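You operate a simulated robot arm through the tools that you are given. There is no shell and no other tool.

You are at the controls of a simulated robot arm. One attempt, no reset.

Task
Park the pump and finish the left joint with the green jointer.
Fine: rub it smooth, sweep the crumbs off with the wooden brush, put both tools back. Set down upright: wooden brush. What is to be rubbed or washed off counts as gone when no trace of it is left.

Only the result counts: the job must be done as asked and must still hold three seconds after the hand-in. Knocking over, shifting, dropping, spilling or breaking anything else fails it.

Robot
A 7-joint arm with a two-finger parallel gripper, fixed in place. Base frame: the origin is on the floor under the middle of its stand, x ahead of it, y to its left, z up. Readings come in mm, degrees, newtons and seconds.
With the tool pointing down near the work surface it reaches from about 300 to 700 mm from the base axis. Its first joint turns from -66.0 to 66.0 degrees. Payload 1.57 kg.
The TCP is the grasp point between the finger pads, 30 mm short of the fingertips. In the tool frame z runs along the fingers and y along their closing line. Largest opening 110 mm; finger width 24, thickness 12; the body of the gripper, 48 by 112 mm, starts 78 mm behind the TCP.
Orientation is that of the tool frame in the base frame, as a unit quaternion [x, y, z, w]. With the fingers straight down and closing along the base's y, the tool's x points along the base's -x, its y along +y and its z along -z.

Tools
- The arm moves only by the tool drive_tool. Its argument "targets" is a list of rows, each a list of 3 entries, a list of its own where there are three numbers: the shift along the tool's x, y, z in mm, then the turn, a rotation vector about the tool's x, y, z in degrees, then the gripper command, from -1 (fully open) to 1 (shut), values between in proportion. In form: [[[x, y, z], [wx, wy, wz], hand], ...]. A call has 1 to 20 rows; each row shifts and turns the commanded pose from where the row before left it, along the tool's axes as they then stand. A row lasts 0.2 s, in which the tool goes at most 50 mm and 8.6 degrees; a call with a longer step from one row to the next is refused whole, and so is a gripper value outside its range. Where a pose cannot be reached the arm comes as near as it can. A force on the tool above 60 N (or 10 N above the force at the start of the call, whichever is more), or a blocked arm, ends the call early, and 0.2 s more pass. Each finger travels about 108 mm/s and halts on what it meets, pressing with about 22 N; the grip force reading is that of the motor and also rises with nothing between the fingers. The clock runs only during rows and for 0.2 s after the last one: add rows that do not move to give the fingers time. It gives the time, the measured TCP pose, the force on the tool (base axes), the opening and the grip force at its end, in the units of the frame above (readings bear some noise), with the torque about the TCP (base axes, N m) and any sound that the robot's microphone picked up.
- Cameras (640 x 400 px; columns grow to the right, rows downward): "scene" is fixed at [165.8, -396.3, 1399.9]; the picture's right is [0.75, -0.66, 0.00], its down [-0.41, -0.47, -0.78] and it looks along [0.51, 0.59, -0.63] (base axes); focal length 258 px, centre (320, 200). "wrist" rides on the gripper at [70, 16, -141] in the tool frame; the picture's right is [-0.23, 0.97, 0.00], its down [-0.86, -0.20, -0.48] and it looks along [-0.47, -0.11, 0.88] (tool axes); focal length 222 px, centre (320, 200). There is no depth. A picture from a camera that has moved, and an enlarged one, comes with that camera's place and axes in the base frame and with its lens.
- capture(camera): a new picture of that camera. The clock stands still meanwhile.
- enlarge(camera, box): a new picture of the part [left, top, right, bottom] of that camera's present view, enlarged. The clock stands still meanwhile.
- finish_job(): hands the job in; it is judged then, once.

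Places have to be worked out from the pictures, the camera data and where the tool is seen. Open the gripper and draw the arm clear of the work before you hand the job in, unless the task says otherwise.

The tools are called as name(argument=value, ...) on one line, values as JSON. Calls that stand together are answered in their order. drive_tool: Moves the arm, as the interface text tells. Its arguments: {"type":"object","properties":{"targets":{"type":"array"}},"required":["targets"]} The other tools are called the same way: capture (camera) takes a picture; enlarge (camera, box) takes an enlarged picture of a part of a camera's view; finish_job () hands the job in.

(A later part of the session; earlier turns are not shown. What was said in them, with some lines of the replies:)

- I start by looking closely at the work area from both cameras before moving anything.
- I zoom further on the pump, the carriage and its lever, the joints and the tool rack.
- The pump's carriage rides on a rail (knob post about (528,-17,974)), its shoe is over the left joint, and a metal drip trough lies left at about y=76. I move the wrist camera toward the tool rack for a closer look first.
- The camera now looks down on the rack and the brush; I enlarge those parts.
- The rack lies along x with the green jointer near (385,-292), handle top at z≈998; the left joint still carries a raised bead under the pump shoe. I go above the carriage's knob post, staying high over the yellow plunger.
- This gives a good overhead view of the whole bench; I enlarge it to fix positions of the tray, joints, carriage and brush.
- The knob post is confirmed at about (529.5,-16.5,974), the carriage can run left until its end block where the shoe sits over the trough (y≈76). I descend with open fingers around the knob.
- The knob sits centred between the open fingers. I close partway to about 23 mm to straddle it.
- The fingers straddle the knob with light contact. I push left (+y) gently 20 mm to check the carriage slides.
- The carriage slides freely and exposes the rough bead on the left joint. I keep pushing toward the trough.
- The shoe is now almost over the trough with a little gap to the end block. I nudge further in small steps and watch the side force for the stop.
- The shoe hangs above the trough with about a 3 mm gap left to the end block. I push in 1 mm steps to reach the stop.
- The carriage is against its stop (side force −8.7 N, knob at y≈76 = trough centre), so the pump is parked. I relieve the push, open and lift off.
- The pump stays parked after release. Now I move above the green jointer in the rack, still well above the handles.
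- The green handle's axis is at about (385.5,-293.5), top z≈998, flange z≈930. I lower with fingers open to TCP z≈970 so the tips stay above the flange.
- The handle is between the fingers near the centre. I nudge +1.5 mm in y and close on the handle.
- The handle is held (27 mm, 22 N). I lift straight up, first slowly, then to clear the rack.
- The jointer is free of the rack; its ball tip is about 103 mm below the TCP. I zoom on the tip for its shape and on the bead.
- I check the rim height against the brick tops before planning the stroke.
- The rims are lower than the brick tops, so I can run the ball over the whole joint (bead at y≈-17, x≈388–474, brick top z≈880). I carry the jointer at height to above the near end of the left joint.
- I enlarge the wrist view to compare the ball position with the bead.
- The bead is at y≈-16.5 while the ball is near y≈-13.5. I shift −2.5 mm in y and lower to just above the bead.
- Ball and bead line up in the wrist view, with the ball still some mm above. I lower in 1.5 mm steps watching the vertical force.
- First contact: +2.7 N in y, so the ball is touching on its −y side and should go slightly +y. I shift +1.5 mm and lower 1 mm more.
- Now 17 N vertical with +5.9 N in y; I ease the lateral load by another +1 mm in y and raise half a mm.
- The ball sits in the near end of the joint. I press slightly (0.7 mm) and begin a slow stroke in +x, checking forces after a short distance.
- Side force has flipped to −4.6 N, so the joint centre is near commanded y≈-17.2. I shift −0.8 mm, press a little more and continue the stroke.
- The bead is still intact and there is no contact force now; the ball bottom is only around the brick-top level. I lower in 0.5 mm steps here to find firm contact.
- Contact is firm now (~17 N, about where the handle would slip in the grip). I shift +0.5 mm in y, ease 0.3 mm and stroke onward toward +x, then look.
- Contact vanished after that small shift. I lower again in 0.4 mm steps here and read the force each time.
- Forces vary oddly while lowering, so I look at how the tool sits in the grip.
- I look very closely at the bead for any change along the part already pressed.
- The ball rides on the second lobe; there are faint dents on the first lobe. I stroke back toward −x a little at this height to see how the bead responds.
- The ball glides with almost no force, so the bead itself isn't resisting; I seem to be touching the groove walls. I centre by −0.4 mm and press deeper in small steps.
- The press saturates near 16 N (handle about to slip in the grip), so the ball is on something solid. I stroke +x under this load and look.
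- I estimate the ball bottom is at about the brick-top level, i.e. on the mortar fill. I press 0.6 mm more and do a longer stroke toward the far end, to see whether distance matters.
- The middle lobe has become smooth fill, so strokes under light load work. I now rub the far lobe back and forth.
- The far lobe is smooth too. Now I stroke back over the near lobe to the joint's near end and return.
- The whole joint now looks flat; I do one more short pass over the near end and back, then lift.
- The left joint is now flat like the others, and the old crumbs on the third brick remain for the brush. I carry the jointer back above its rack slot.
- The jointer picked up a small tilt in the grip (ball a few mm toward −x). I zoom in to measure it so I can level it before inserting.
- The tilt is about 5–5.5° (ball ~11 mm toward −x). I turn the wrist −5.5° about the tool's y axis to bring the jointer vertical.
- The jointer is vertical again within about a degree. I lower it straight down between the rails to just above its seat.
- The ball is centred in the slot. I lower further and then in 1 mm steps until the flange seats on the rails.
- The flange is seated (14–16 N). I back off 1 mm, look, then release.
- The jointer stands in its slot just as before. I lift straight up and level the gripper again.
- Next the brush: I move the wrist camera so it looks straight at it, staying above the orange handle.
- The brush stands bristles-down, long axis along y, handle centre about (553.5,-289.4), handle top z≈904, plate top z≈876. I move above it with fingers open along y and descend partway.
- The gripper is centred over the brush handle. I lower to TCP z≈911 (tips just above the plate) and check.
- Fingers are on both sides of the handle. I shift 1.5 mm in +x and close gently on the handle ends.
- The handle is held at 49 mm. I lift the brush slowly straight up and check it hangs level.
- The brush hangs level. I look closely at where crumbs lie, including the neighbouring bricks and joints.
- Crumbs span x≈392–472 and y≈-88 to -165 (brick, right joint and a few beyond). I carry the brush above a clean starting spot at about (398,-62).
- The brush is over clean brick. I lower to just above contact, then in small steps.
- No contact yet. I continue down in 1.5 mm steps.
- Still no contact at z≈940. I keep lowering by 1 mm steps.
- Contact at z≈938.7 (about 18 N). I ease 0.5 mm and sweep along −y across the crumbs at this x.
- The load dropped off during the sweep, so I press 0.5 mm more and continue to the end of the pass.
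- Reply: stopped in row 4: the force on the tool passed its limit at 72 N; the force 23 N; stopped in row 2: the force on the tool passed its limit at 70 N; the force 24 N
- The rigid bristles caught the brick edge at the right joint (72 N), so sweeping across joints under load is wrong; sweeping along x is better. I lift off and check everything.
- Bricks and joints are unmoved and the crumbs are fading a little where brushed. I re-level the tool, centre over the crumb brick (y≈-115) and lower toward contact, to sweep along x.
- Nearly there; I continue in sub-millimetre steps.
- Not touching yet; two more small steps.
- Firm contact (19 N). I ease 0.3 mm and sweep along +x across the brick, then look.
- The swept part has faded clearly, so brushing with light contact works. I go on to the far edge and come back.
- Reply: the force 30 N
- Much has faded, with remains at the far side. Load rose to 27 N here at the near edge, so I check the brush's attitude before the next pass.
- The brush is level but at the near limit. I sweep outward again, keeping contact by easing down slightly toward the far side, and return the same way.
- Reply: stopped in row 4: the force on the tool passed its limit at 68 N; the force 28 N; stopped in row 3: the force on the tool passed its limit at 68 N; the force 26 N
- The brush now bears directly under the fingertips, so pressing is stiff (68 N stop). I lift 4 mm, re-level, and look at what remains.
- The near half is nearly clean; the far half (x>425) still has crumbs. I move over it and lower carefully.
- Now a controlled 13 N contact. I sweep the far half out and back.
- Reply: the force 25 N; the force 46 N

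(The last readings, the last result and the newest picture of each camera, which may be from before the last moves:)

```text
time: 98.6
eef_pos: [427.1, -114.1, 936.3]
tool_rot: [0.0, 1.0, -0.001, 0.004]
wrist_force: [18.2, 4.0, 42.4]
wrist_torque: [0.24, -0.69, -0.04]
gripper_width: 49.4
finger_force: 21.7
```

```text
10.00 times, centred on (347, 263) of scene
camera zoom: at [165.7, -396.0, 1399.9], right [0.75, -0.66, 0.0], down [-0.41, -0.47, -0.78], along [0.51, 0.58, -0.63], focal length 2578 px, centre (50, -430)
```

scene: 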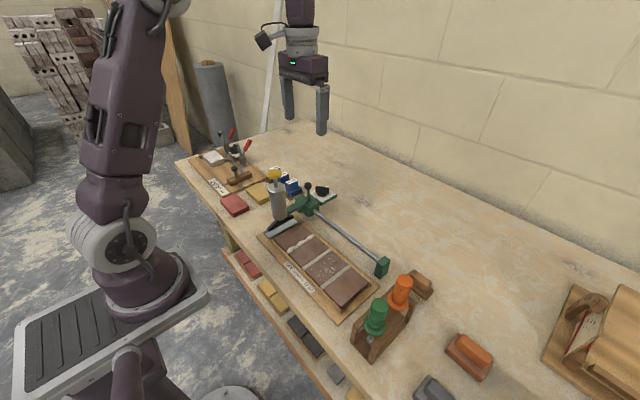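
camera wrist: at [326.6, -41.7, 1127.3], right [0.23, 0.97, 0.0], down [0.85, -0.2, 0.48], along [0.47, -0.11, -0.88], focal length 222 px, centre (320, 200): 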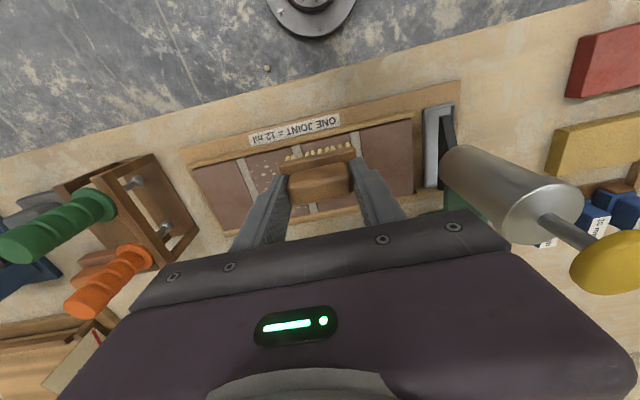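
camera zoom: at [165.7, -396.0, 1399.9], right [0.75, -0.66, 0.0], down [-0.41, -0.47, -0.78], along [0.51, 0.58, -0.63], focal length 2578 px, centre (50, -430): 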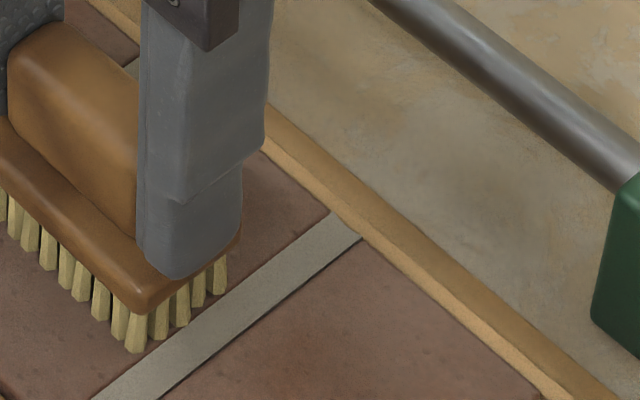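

Load rose to 42 N on the return, so I raise 0.6 mm and make another gentle out-and-back pass.

drive_tool(targets=[[[0, 0, -0.6], [0, 0, 0], 1], [[-6, 0, 0], [0, 0, 0], 1], [[-6, 0, 0], [0, 0, 0], 1], [[-6, 0, 0], [0, 0, 0], 1], [[-6, 0, 0], [0, 0, 0], 1], [[-6, 0, 0], [0, 0, 0], 1], [[-6, 0, 0], [0, 0, 0], 1]])

drive_tool(targets=[[[5, 0, 0], [0, 0, 0], 1], [[6, 0, 0], [0, 0, 0], 1], [[6, 0, 0], [0, 0, 0], 1], [[6, 0, 0], [0, 0, 0], 1], [[6, 0, 0], [0, 0, 0], 1], [[6, 0, 0], [0, 0, 0], 1], [[6, 0, 0], [0, 0, 0], 1]])

enlarge(camera="scene", box=[322, 243, 372, 283])

```text
time: 99.3
eef_pos: [425.6, -114.3, 936.6]
tool_rot: [0.004, 1.0, 0.001, -0.007]
wrist_force: [-8.4, 2.9, 24.6]
wrist_torque: [-0.08, 0.11, -0.01]
gripper_width: 49.0
finger_force: 22.3
stopped in row 3: the force on the tool passed its limit at 67 N (the readings are from after the stop); the commanded pose is now the measured one
```

```text
time: 100.9
eef_pos: [386.0, -115.3, 937.0]
tool_rot: [0.003, 1.0, 0.0, -0.006]
wrist_force: [15.5, 0.0, 32.2]
wrist_torque: [-0.24, -1.2, 0.09]
gripper_width: 49.0
finger_force: 21.9
```

```text
10.00 times, centred on (347, 263) of scene
camera zoom: at [165.7, -396.2, 1399.9], right [0.75, -0.66, 0.0], down [-0.41, -0.47, -0.78], along [0.51, 0.58, -0.63], focal length 2578 px, centre (50, -430)
```

zoom: 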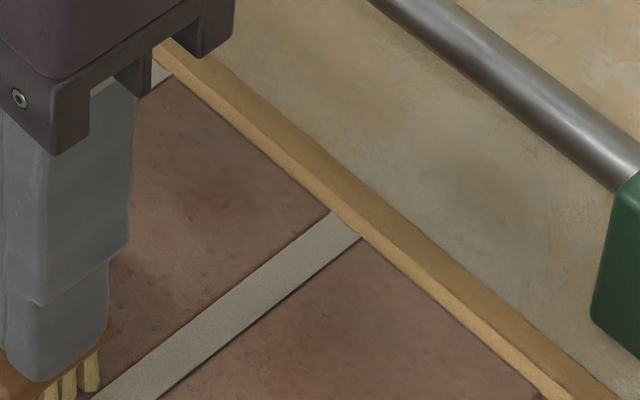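

The far half is clean now, but the brush ended near the near edge under load. I lift it clear and inspect all bricks.

drive_tool(targets=[[[0, 0, -2], [0, 0, 0], 1], [[0, 0, -3], [-0.2, 0.4, 0], 1], [[0, 0, -20], [0, 0, 0], 1], [[0, 0, -40], [0, 0, 0], 1], [[0, 0, -40], [0, 0, 0], 1], [[0, 0, 0], [0, 0, 0], 1]])

enlarge(camera="scene", box=[312, 243, 372, 293])

enlarge(camera="wrist", box=[180, 100, 460, 250])

enlarge(camera="scene", box=[260, 195, 400, 315])

```text
time: 102.3
eef_pos: [386.2, -117.2, 1043.4]
tool_rot: [0.004, 1.0, 0.002, -0.01]
wrist_force: [0.0, 0.0, -1.2]
wrist_torque: [0.0, -0.02, 0.0]
gripper_width: 49.0
finger_force: 21.7
```

```text
8.00 times, centred on (342, 268) of scene
camera zoom: at [165.8, -396.3, 1399.8], right [0.75, -0.66, 0.0], down [-0.41, -0.47, -0.78], along [0.51, 0.59, -0.63], focal length 2062 px, centre (144, -344)
```

zoom: 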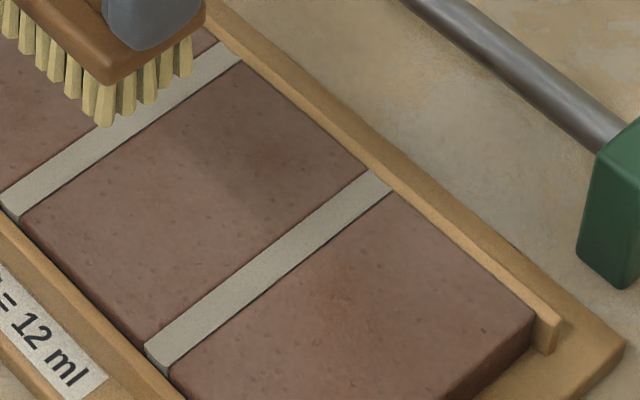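

```text
2.29 times, centred on (320, 175) of wrist
camera zoom: at [320.6, -101.0, 1186.9], right [0.23, 0.97, 0.0], down [0.86, -0.21, 0.46], along [0.45, -0.11, -0.89], focal length 508 px, centre (320, 257)
```

zoom: 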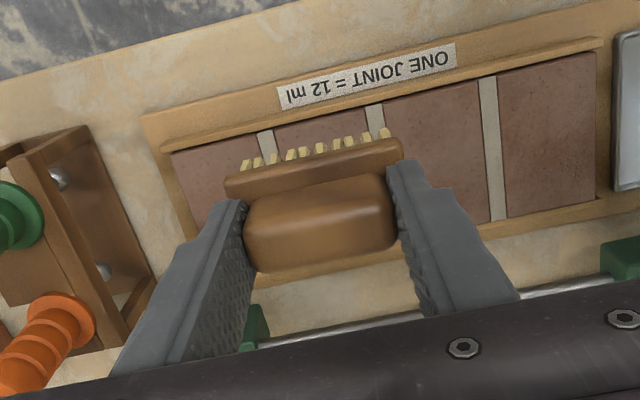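

```text
3.33 times, centred on (330, 255) of scene
camera zoom: at [165.8, -396.3, 1399.8], right [0.75, -0.66, 0.0], down [-0.41, -0.47, -0.78], along [0.51, 0.59, -0.63], focal length 859 px, centre (287, 17)
```

zoom: 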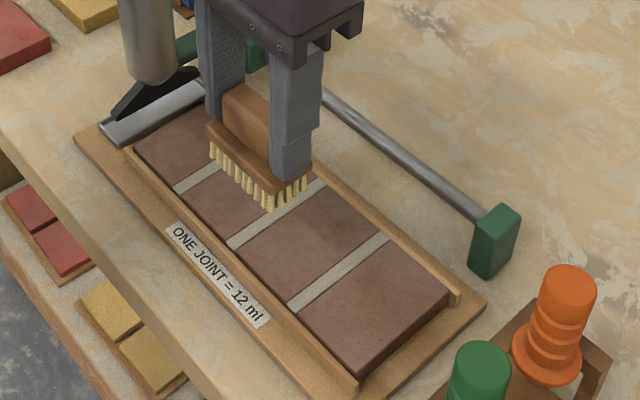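

All visible crumbs are gone. I fix the small wrist tilt and carry the brush away toward its place, then inspect the bricks for traces.

drive_tool(targets=[[[0, 0, 0], [0.23, -1.15, -0.46], 1], [[-42, 0, 0], [0, 0, 0], 1], [[-42, 0, 0], [0, 0, 0], 1], [[-42, 0, 0], [0, 0, 0], 1], [[-42, 0, 0], [0, 0, 0], 1], [[0, -43, 0], [0, 0, 0], 1], [[0, -43, 0], [0, 0, 0], 1], [[0, -43, 0], [0, 0, 0], 1], [[0, -43, 0], [0, 0, 0], 1], [[0, 0, 0], [0, 0, 0], 1]])

enlarge(camera="scene", box=[318, 248, 358, 283])

enlarge(camera="scene", box=[335, 262, 380, 302])

enlarge(camera="scene", box=[272, 210, 332, 262])

enlarge(camera="scene", box=[240, 185, 400, 320])

```text
time: 104.5
eef_pos: [555.7, -290.8, 1042.4]
tool_rot: [0.0, 1.0, 0.001, 0.0]
wrist_force: [-0.7, 0.0, -1.2]
wrist_torque: [0.0, 0.0, 0.04]
gripper_width: 49.0
finger_force: 21.9
```

```text
11.43 times, centred on (338, 266) of scene
camera zoom: at [165.7, -396.3, 1399.8], right [0.75, -0.66, 0.0], down [-0.41, -0.47, -0.78], along [0.51, 0.58, -0.63], focal length 2946 px, centre (114, -549)
```

zoom: 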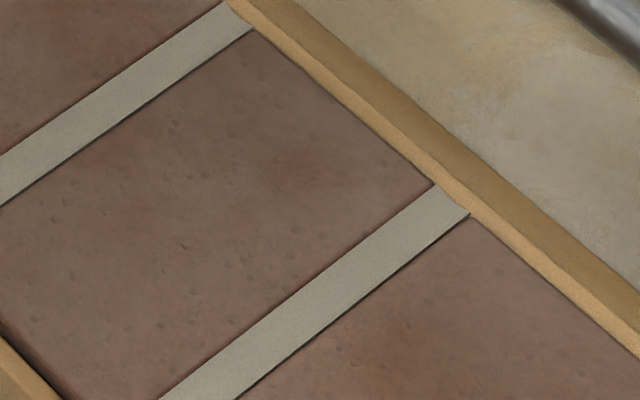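

```text
10.00 times, centred on (358, 282) of scene
camera zoom: at [165.7, -396.3, 1399.8], right [0.75, -0.66, 0.0], down [-0.41, -0.47, -0.78], along [0.51, 0.58, -0.63], focal length 2578 px, centre (-55, -620)
```

zoom: 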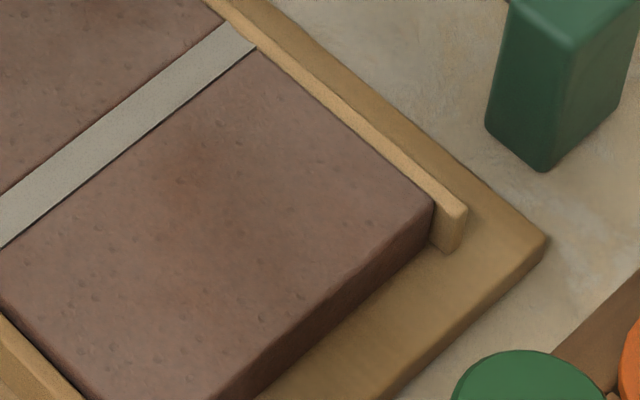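

```text
7.69 times, centred on (302, 236) of scene
camera zoom: at [165.7, -396.3, 1399.8], right [0.75, -0.66, 0.0], down [-0.41, -0.47, -0.78], along [0.51, 0.58, -0.63], focal length 1983 px, centre (458, -77)
```

zoom: 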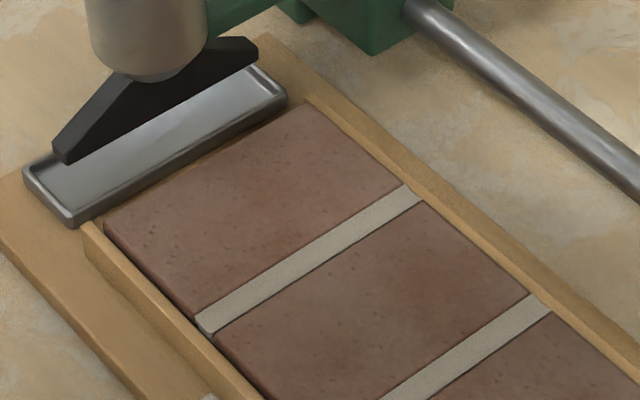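

```text
2.96 times, centred on (320, 252) of scene
camera zoom: at [165.7, -396.3, 1399.8], right [0.75, -0.66, 0.0], down [-0.41, -0.47, -0.78], along [0.51, 0.58, -0.63], focal length 764 px, centre (320, 44)
```

zoom: 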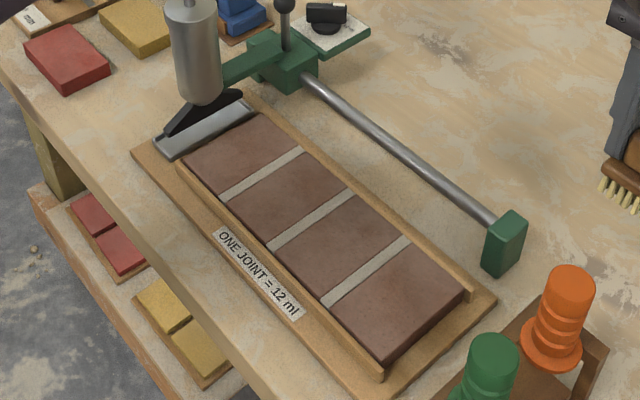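

No trace of crumbs remains anywhere and the left joint is flat. I check how the brush sits in the grip before setting it down.

enlarge(camera="scene", box=[380, 180, 470, 290])

enlarge(camera="wrist", box=[220, 120, 420, 240])

```text
3.64 times, centred on (425, 235) of scene
camera zoom: at [165.7, -396.3, 1399.8], right [0.75, -0.66, 0.0], down [-0.41, -0.47, -0.78], along [0.51, 0.58, -0.63], focal length 938 px, centre (-62, 73)
```

zoom: 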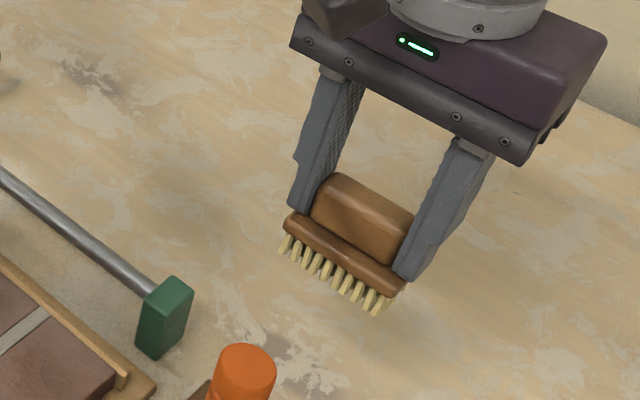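

```text
3.20 times, centred on (320, 180) of wrist
camera zoom: at [487.0, -273.6, 1183.2], right [0.23, 0.97, 0.0], down [0.86, -0.2, 0.48], along [0.47, -0.11, -0.88], focal length 711 px, centre (320, 264)
```

zoom: 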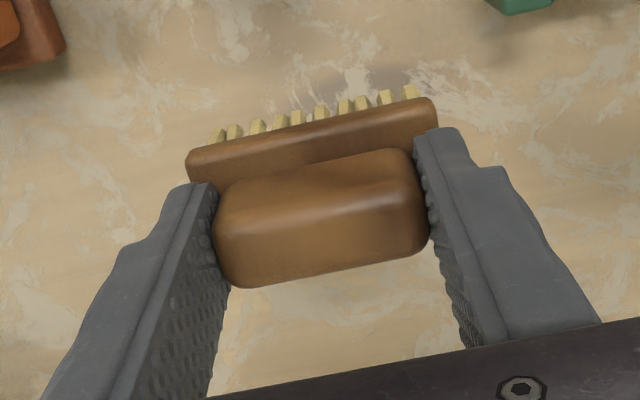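

The brush is level in the grip. I lower it over its original spot, first to about 20 mm above the bench.

drive_tool(targets=[[[1, 1.5, 30], [0, 0, 0], 1], [[0, 0, 40], [0, 0, 0], 1], [[0, 0, 30], [0, 0, 0], 1], [[0, 0, 15], [0, 0, 0], 1], [[0, 0, 0], [0, 0, 0], 1]])

drive_tool(targets=[[[0, 0, 5], [0, 0, 0], 1], [[0, 0, 5], [0, 0, 0], 1], [[0, 0, 3], [0, 0, 0], 1], [[0, 0, 0], [0, 0, 0], 1]])

enlarge(camera="scene", box=[370, 220, 460, 310])

```text
time: 105.7
eef_pos: [555.2, -284.4, 924.9]
tool_rot: [-0.001, 1.0, 0.001, -0.001]
wrist_force: [0.2, -0.3, -1.2]
wrist_torque: [-0.01, -0.01, 0.01]
gripper_width: 49.5
finger_force: 22.2
```

```text
time: 106.7
eef_pos: [554.3, -286.5, 913.1]
tool_rot: [-0.001, 1.0, 0.001, -0.001]
wrist_force: [0.6, -0.5, -0.4]
wrist_torque: [0.05, 0.0, -0.01]
gripper_width: 49.1
finger_force: 22.2
```

```text
4.44 times, centred on (415, 265) of scene
camera zoom: at [165.8, -396.3, 1399.8], right [0.75, -0.66, 0.0], down [-0.41, -0.47, -0.78], along [0.51, 0.59, -0.63], focal length 1146 px, centre (-102, -89)
```

zoom: 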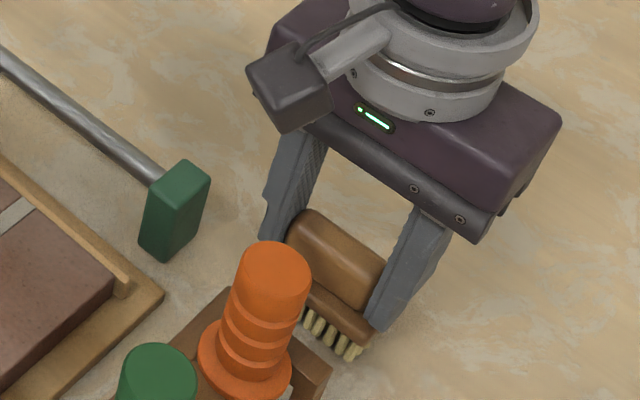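

The brush is a few mm above the bench and ~2 mm off in y. I correct y and lower by 1 mm steps until it touches.

drive_tool(targets=[[[0, -2, 2], [0, 0, 0], 1], [[0, 0, 1], [0, 0, 0], 1], [[0, 0, 0], [0, 0, 0], 1]])

drive_tool(targets=[[[0, 0, 1], [0, 0, 0], 1], [[0, 0, 0], [0, 0, 0], 1]])

drive_tool(targets=[[[0, 0, 1], [0, 0, 0], 1], [[0, 0, 0], [0, 0, 0], 1]])

```text
time: 107.5
eef_pos: [554.7, -288.6, 909.5]
tool_rot: [-0.001, 1.0, 0.0, -0.001]
wrist_force: [0.8, -0.2, -1.1]
wrist_torque: [0.02, 0.02, -0.02]
gripper_width: 49.4
finger_force: 22.0
```

```text
time: 108.1
eef_pos: [553.8, -287.7, 908.9]
tool_rot: [-0.001, 1.0, 0.001, -0.001]
wrist_force: [-0.2, 0.0, 0.2]
wrist_torque: [0.0, -0.02, 0.0]
gripper_width: 49.0
finger_force: 21.7
```

```text
time: 108.7
eef_pos: [553.5, -286.9, 908.0]
tool_rot: [-0.001, 1.0, 0.001, 0.0]
wrist_force: [-1.2, 2.1, 10.9]
wrist_torque: [0.02, 0.18, -0.02]
gripper_width: 49.3
finger_force: 22.0
```

The bristles rest on the bench (11 N). I ease 0.6 mm and open the fingers.

drive_tool(targets=[[[0, 0, -0.6], [0, 0, 0], 1], [[0, 0, 0], [0, 0, 0], 0], [[0, 0, 0], [0, 0, 0], -0.3], [[0, 0, 0], [0, 0, 0], -0.7], [[0, 0, 0], [0, 0, 0], -1], [[0, 0, 0], [0, 0, 0], -1]])

enlarge(camera="scene", box=[370, 220, 460, 310])

enlarge(camera="wrist", box=[220, 120, 420, 240])

```text
time: 110.1
eef_pos: [554.0, -287.5, 907.9]
tool_rot: [-0.002, 1.0, 0.002, 0.0]
wrist_force: [-0.4, -0.3, -1.0]
wrist_torque: [-0.01, 0.01, -0.02]
gripper_width: 110.0
finger_force: 0.2
```

```text
4.44 times, centred on (415, 265) of scene
camera zoom: at [165.8, -396.3, 1399.9], right [0.75, -0.66, 0.0], down [-0.41, -0.47, -0.78], along [0.51, 0.59, -0.63], focal length 1146 px, centre (-102, -89)
```

zoom: 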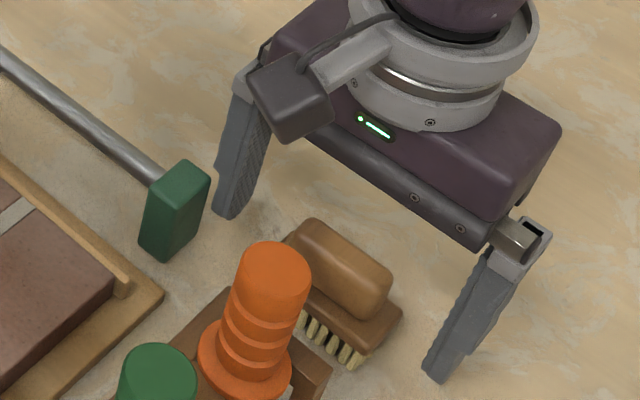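

```text
3.20 times, centred on (320, 180) of wrist
camera zoom: at [484.9, -271.1, 1050.3], right [0.23, 0.97, 0.0], down [0.86, -0.2, 0.48], along [0.47, -0.11, -0.88], focal length 711 px, centre (320, 264)
```

zoom: 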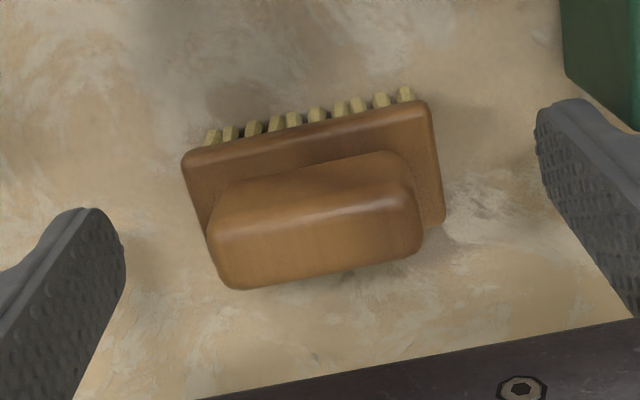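

The brush stands upright in its old spot. I raise the open gripper straight up and draw the arm clear.

drive_tool(targets=[[[0, 0, -20], [0, 0, 0], -1], [[0, 0, -40], [0, 0, 0], -1], [[0, 0, -45], [0, 0, 0], -1], [[0, 0, -45], [0, 0, 0], -1], [[0, 0, -45], [0, 0, 0], -1], [[0, 0, -45], [0, 0, 0], -1], [[0, 0, -45], [0, 0, 0], -1], [[25, 30, -20], [0, 0, 0], -1], [[25, 30, -10], [0, 0, 0], -1], [[25, 30, 0], [0, 0, 0], -1], [[25, 30, 0], [0, 0, 0], -1], [[25, 30, 0], [0, 0, 0], -1], [[25, 30, 0], [0, 0, 0], -1], [[25, 30, 0], [0, 0, 0], -1], [[25, 30, 0], [0, 0, 0], -1], [[20, 10, 0], [0, 0, 0], -1], [[0, 0, 0], [0, 0, 0], -1]])

capture(camera="scene")

capture(camera="wrist")

enlarge(camera="scene", box=[240, 170, 450, 370])

```text
time: 113.7
eef_pos: [322.4, -31.5, 1189.3]
tool_rot: [-0.001, 1.0, 0.001, -0.001]
wrist_force: [-0.2, -0.8, 0.7]
wrist_torque: [-0.03, 0.0, -0.05]
gripper_width: 110.1
finger_force: 0.1
out of reach, approached as far as the arm can: row 6, 7
```

```text
taken
```

scene: 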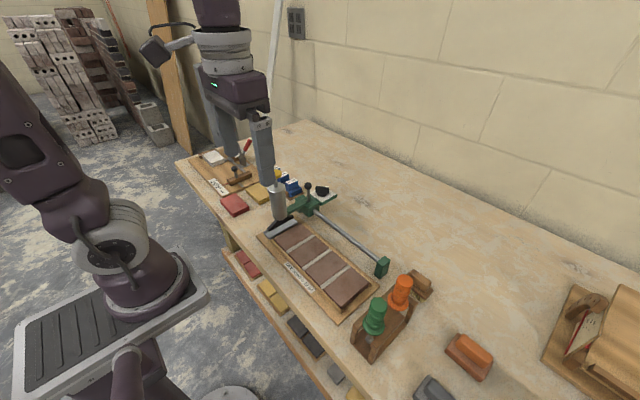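

```text
taken
camera wrist: at [254.3, -15.1, 1331.8], right [0.23, 0.97, 0.0], down [0.86, -0.2, 0.48], along [0.47, -0.11, -0.88], focal length 222 px, centre (320, 200)
```

wrist: 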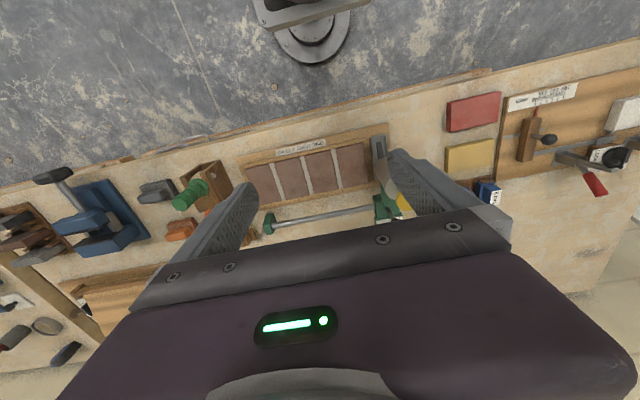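

```text
2.00 times, centred on (345, 270) of scene
camera zoom: at [165.7, -396.3, 1399.9], right [0.75, -0.66, 0.0], down [-0.41, -0.47, -0.78], along [0.51, 0.59, -0.63], focal length 516 px, centre (270, 60)
```

zoom: 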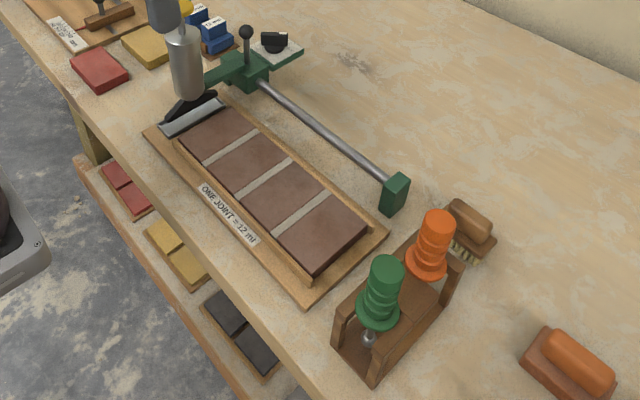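

Everything is in place; I take a last close look at the bricks, the pump's park position and the tools from the wrist side.

enlarge(camera="wrist", box=[235, 115, 405, 225])

enlarge(camera="scene", box=[255, 180, 345, 260])

enlarge(camera="scene", box=[350, 260, 450, 360])

enlarge(camera="scene", box=[280, 215, 390, 305])

```text
3.64 times, centred on (320, 170) of wrist
camera zoom: at [254.3, -15.1, 1331.8], right [0.23, 0.97, 0.0], down [0.86, -0.2, 0.48], along [0.47, -0.11, -0.88], focal length 808 px, centre (320, 309)
```

zoom: 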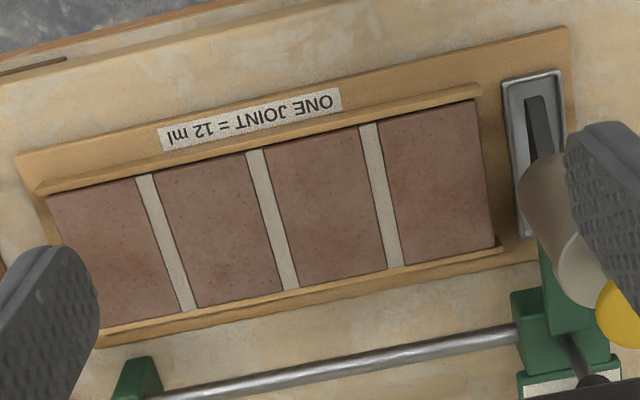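

```text
5.00 times, centred on (300, 220) of scene
camera zoom: at [165.7, -396.3, 1399.9], right [0.75, -0.66, 0.0], down [-0.41, -0.47, -0.78], along [0.51, 0.59, -0.63], focal length 1289 px, centre (420, 100)
```

zoom: 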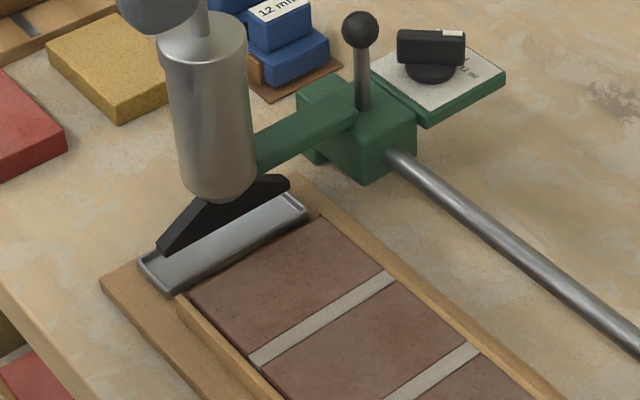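

```text
4.00 times, centred on (400, 310) of scene
camera zoom: at [165.7, -396.3, 1399.9], right [0.75, -0.66, 0.0], down [-0.41, -0.47, -0.78], along [0.51, 0.59, -0.63], focal length 1031 px, centre (0, -240)
```

zoom: 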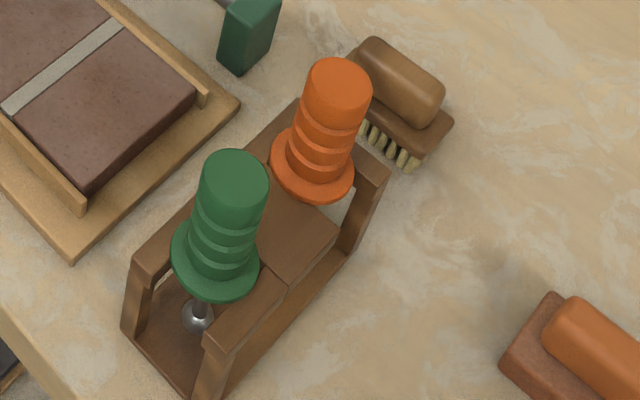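

```text
4.44 times, centred on (335, 260) of scene
camera zoom: at [165.7, -396.3, 1399.9], right [0.75, -0.66, 0.0], down [-0.41, -0.47, -0.78], along [0.51, 0.59, -0.63], focal length 1146 px, centre (253, -67)
```

zoom: 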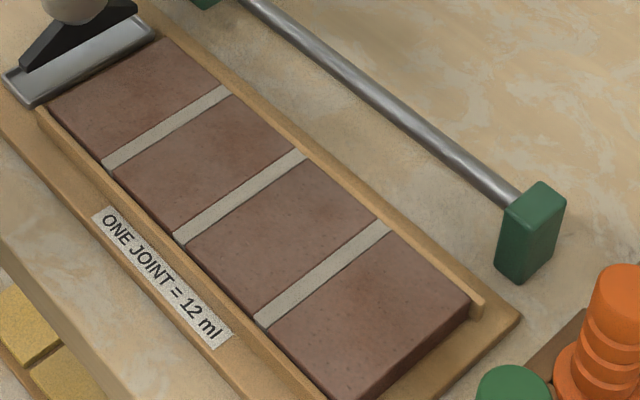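

The pump is parked over its trough and the left joint is flat. No crumbs remain, the jointer hangs in its rack slot, the brush stands bristles-down in its place, and the gripper is open and clear, so I hand the job in.

finish_job()

```text
The job is handed in.
```

The left joint is finished and the job is handed in; I don't have the judge's result.

- **Pump:** slid along its rail to the end stop and parked over the metal trough.
- **Left joint:** rubbed flat with the green jointer, so it now looks like the other two joints.
- **Crumbs:** swept off with the wooden brush. Close-up pictures show no trace on any brick or joint.
- **Tools:** the jointer is back in its rack slot, and the brush stands bristles-down where it was.
- **Arm:** the gripper is open and clear of the work.

While sweeping, the rigid bristles caught a brick edge, and some strokes pressed too hard. The arm stopped at its force limit four or five times, at up to 72 N. Close-ups taken afterwards show the bricks and joints unmoved.
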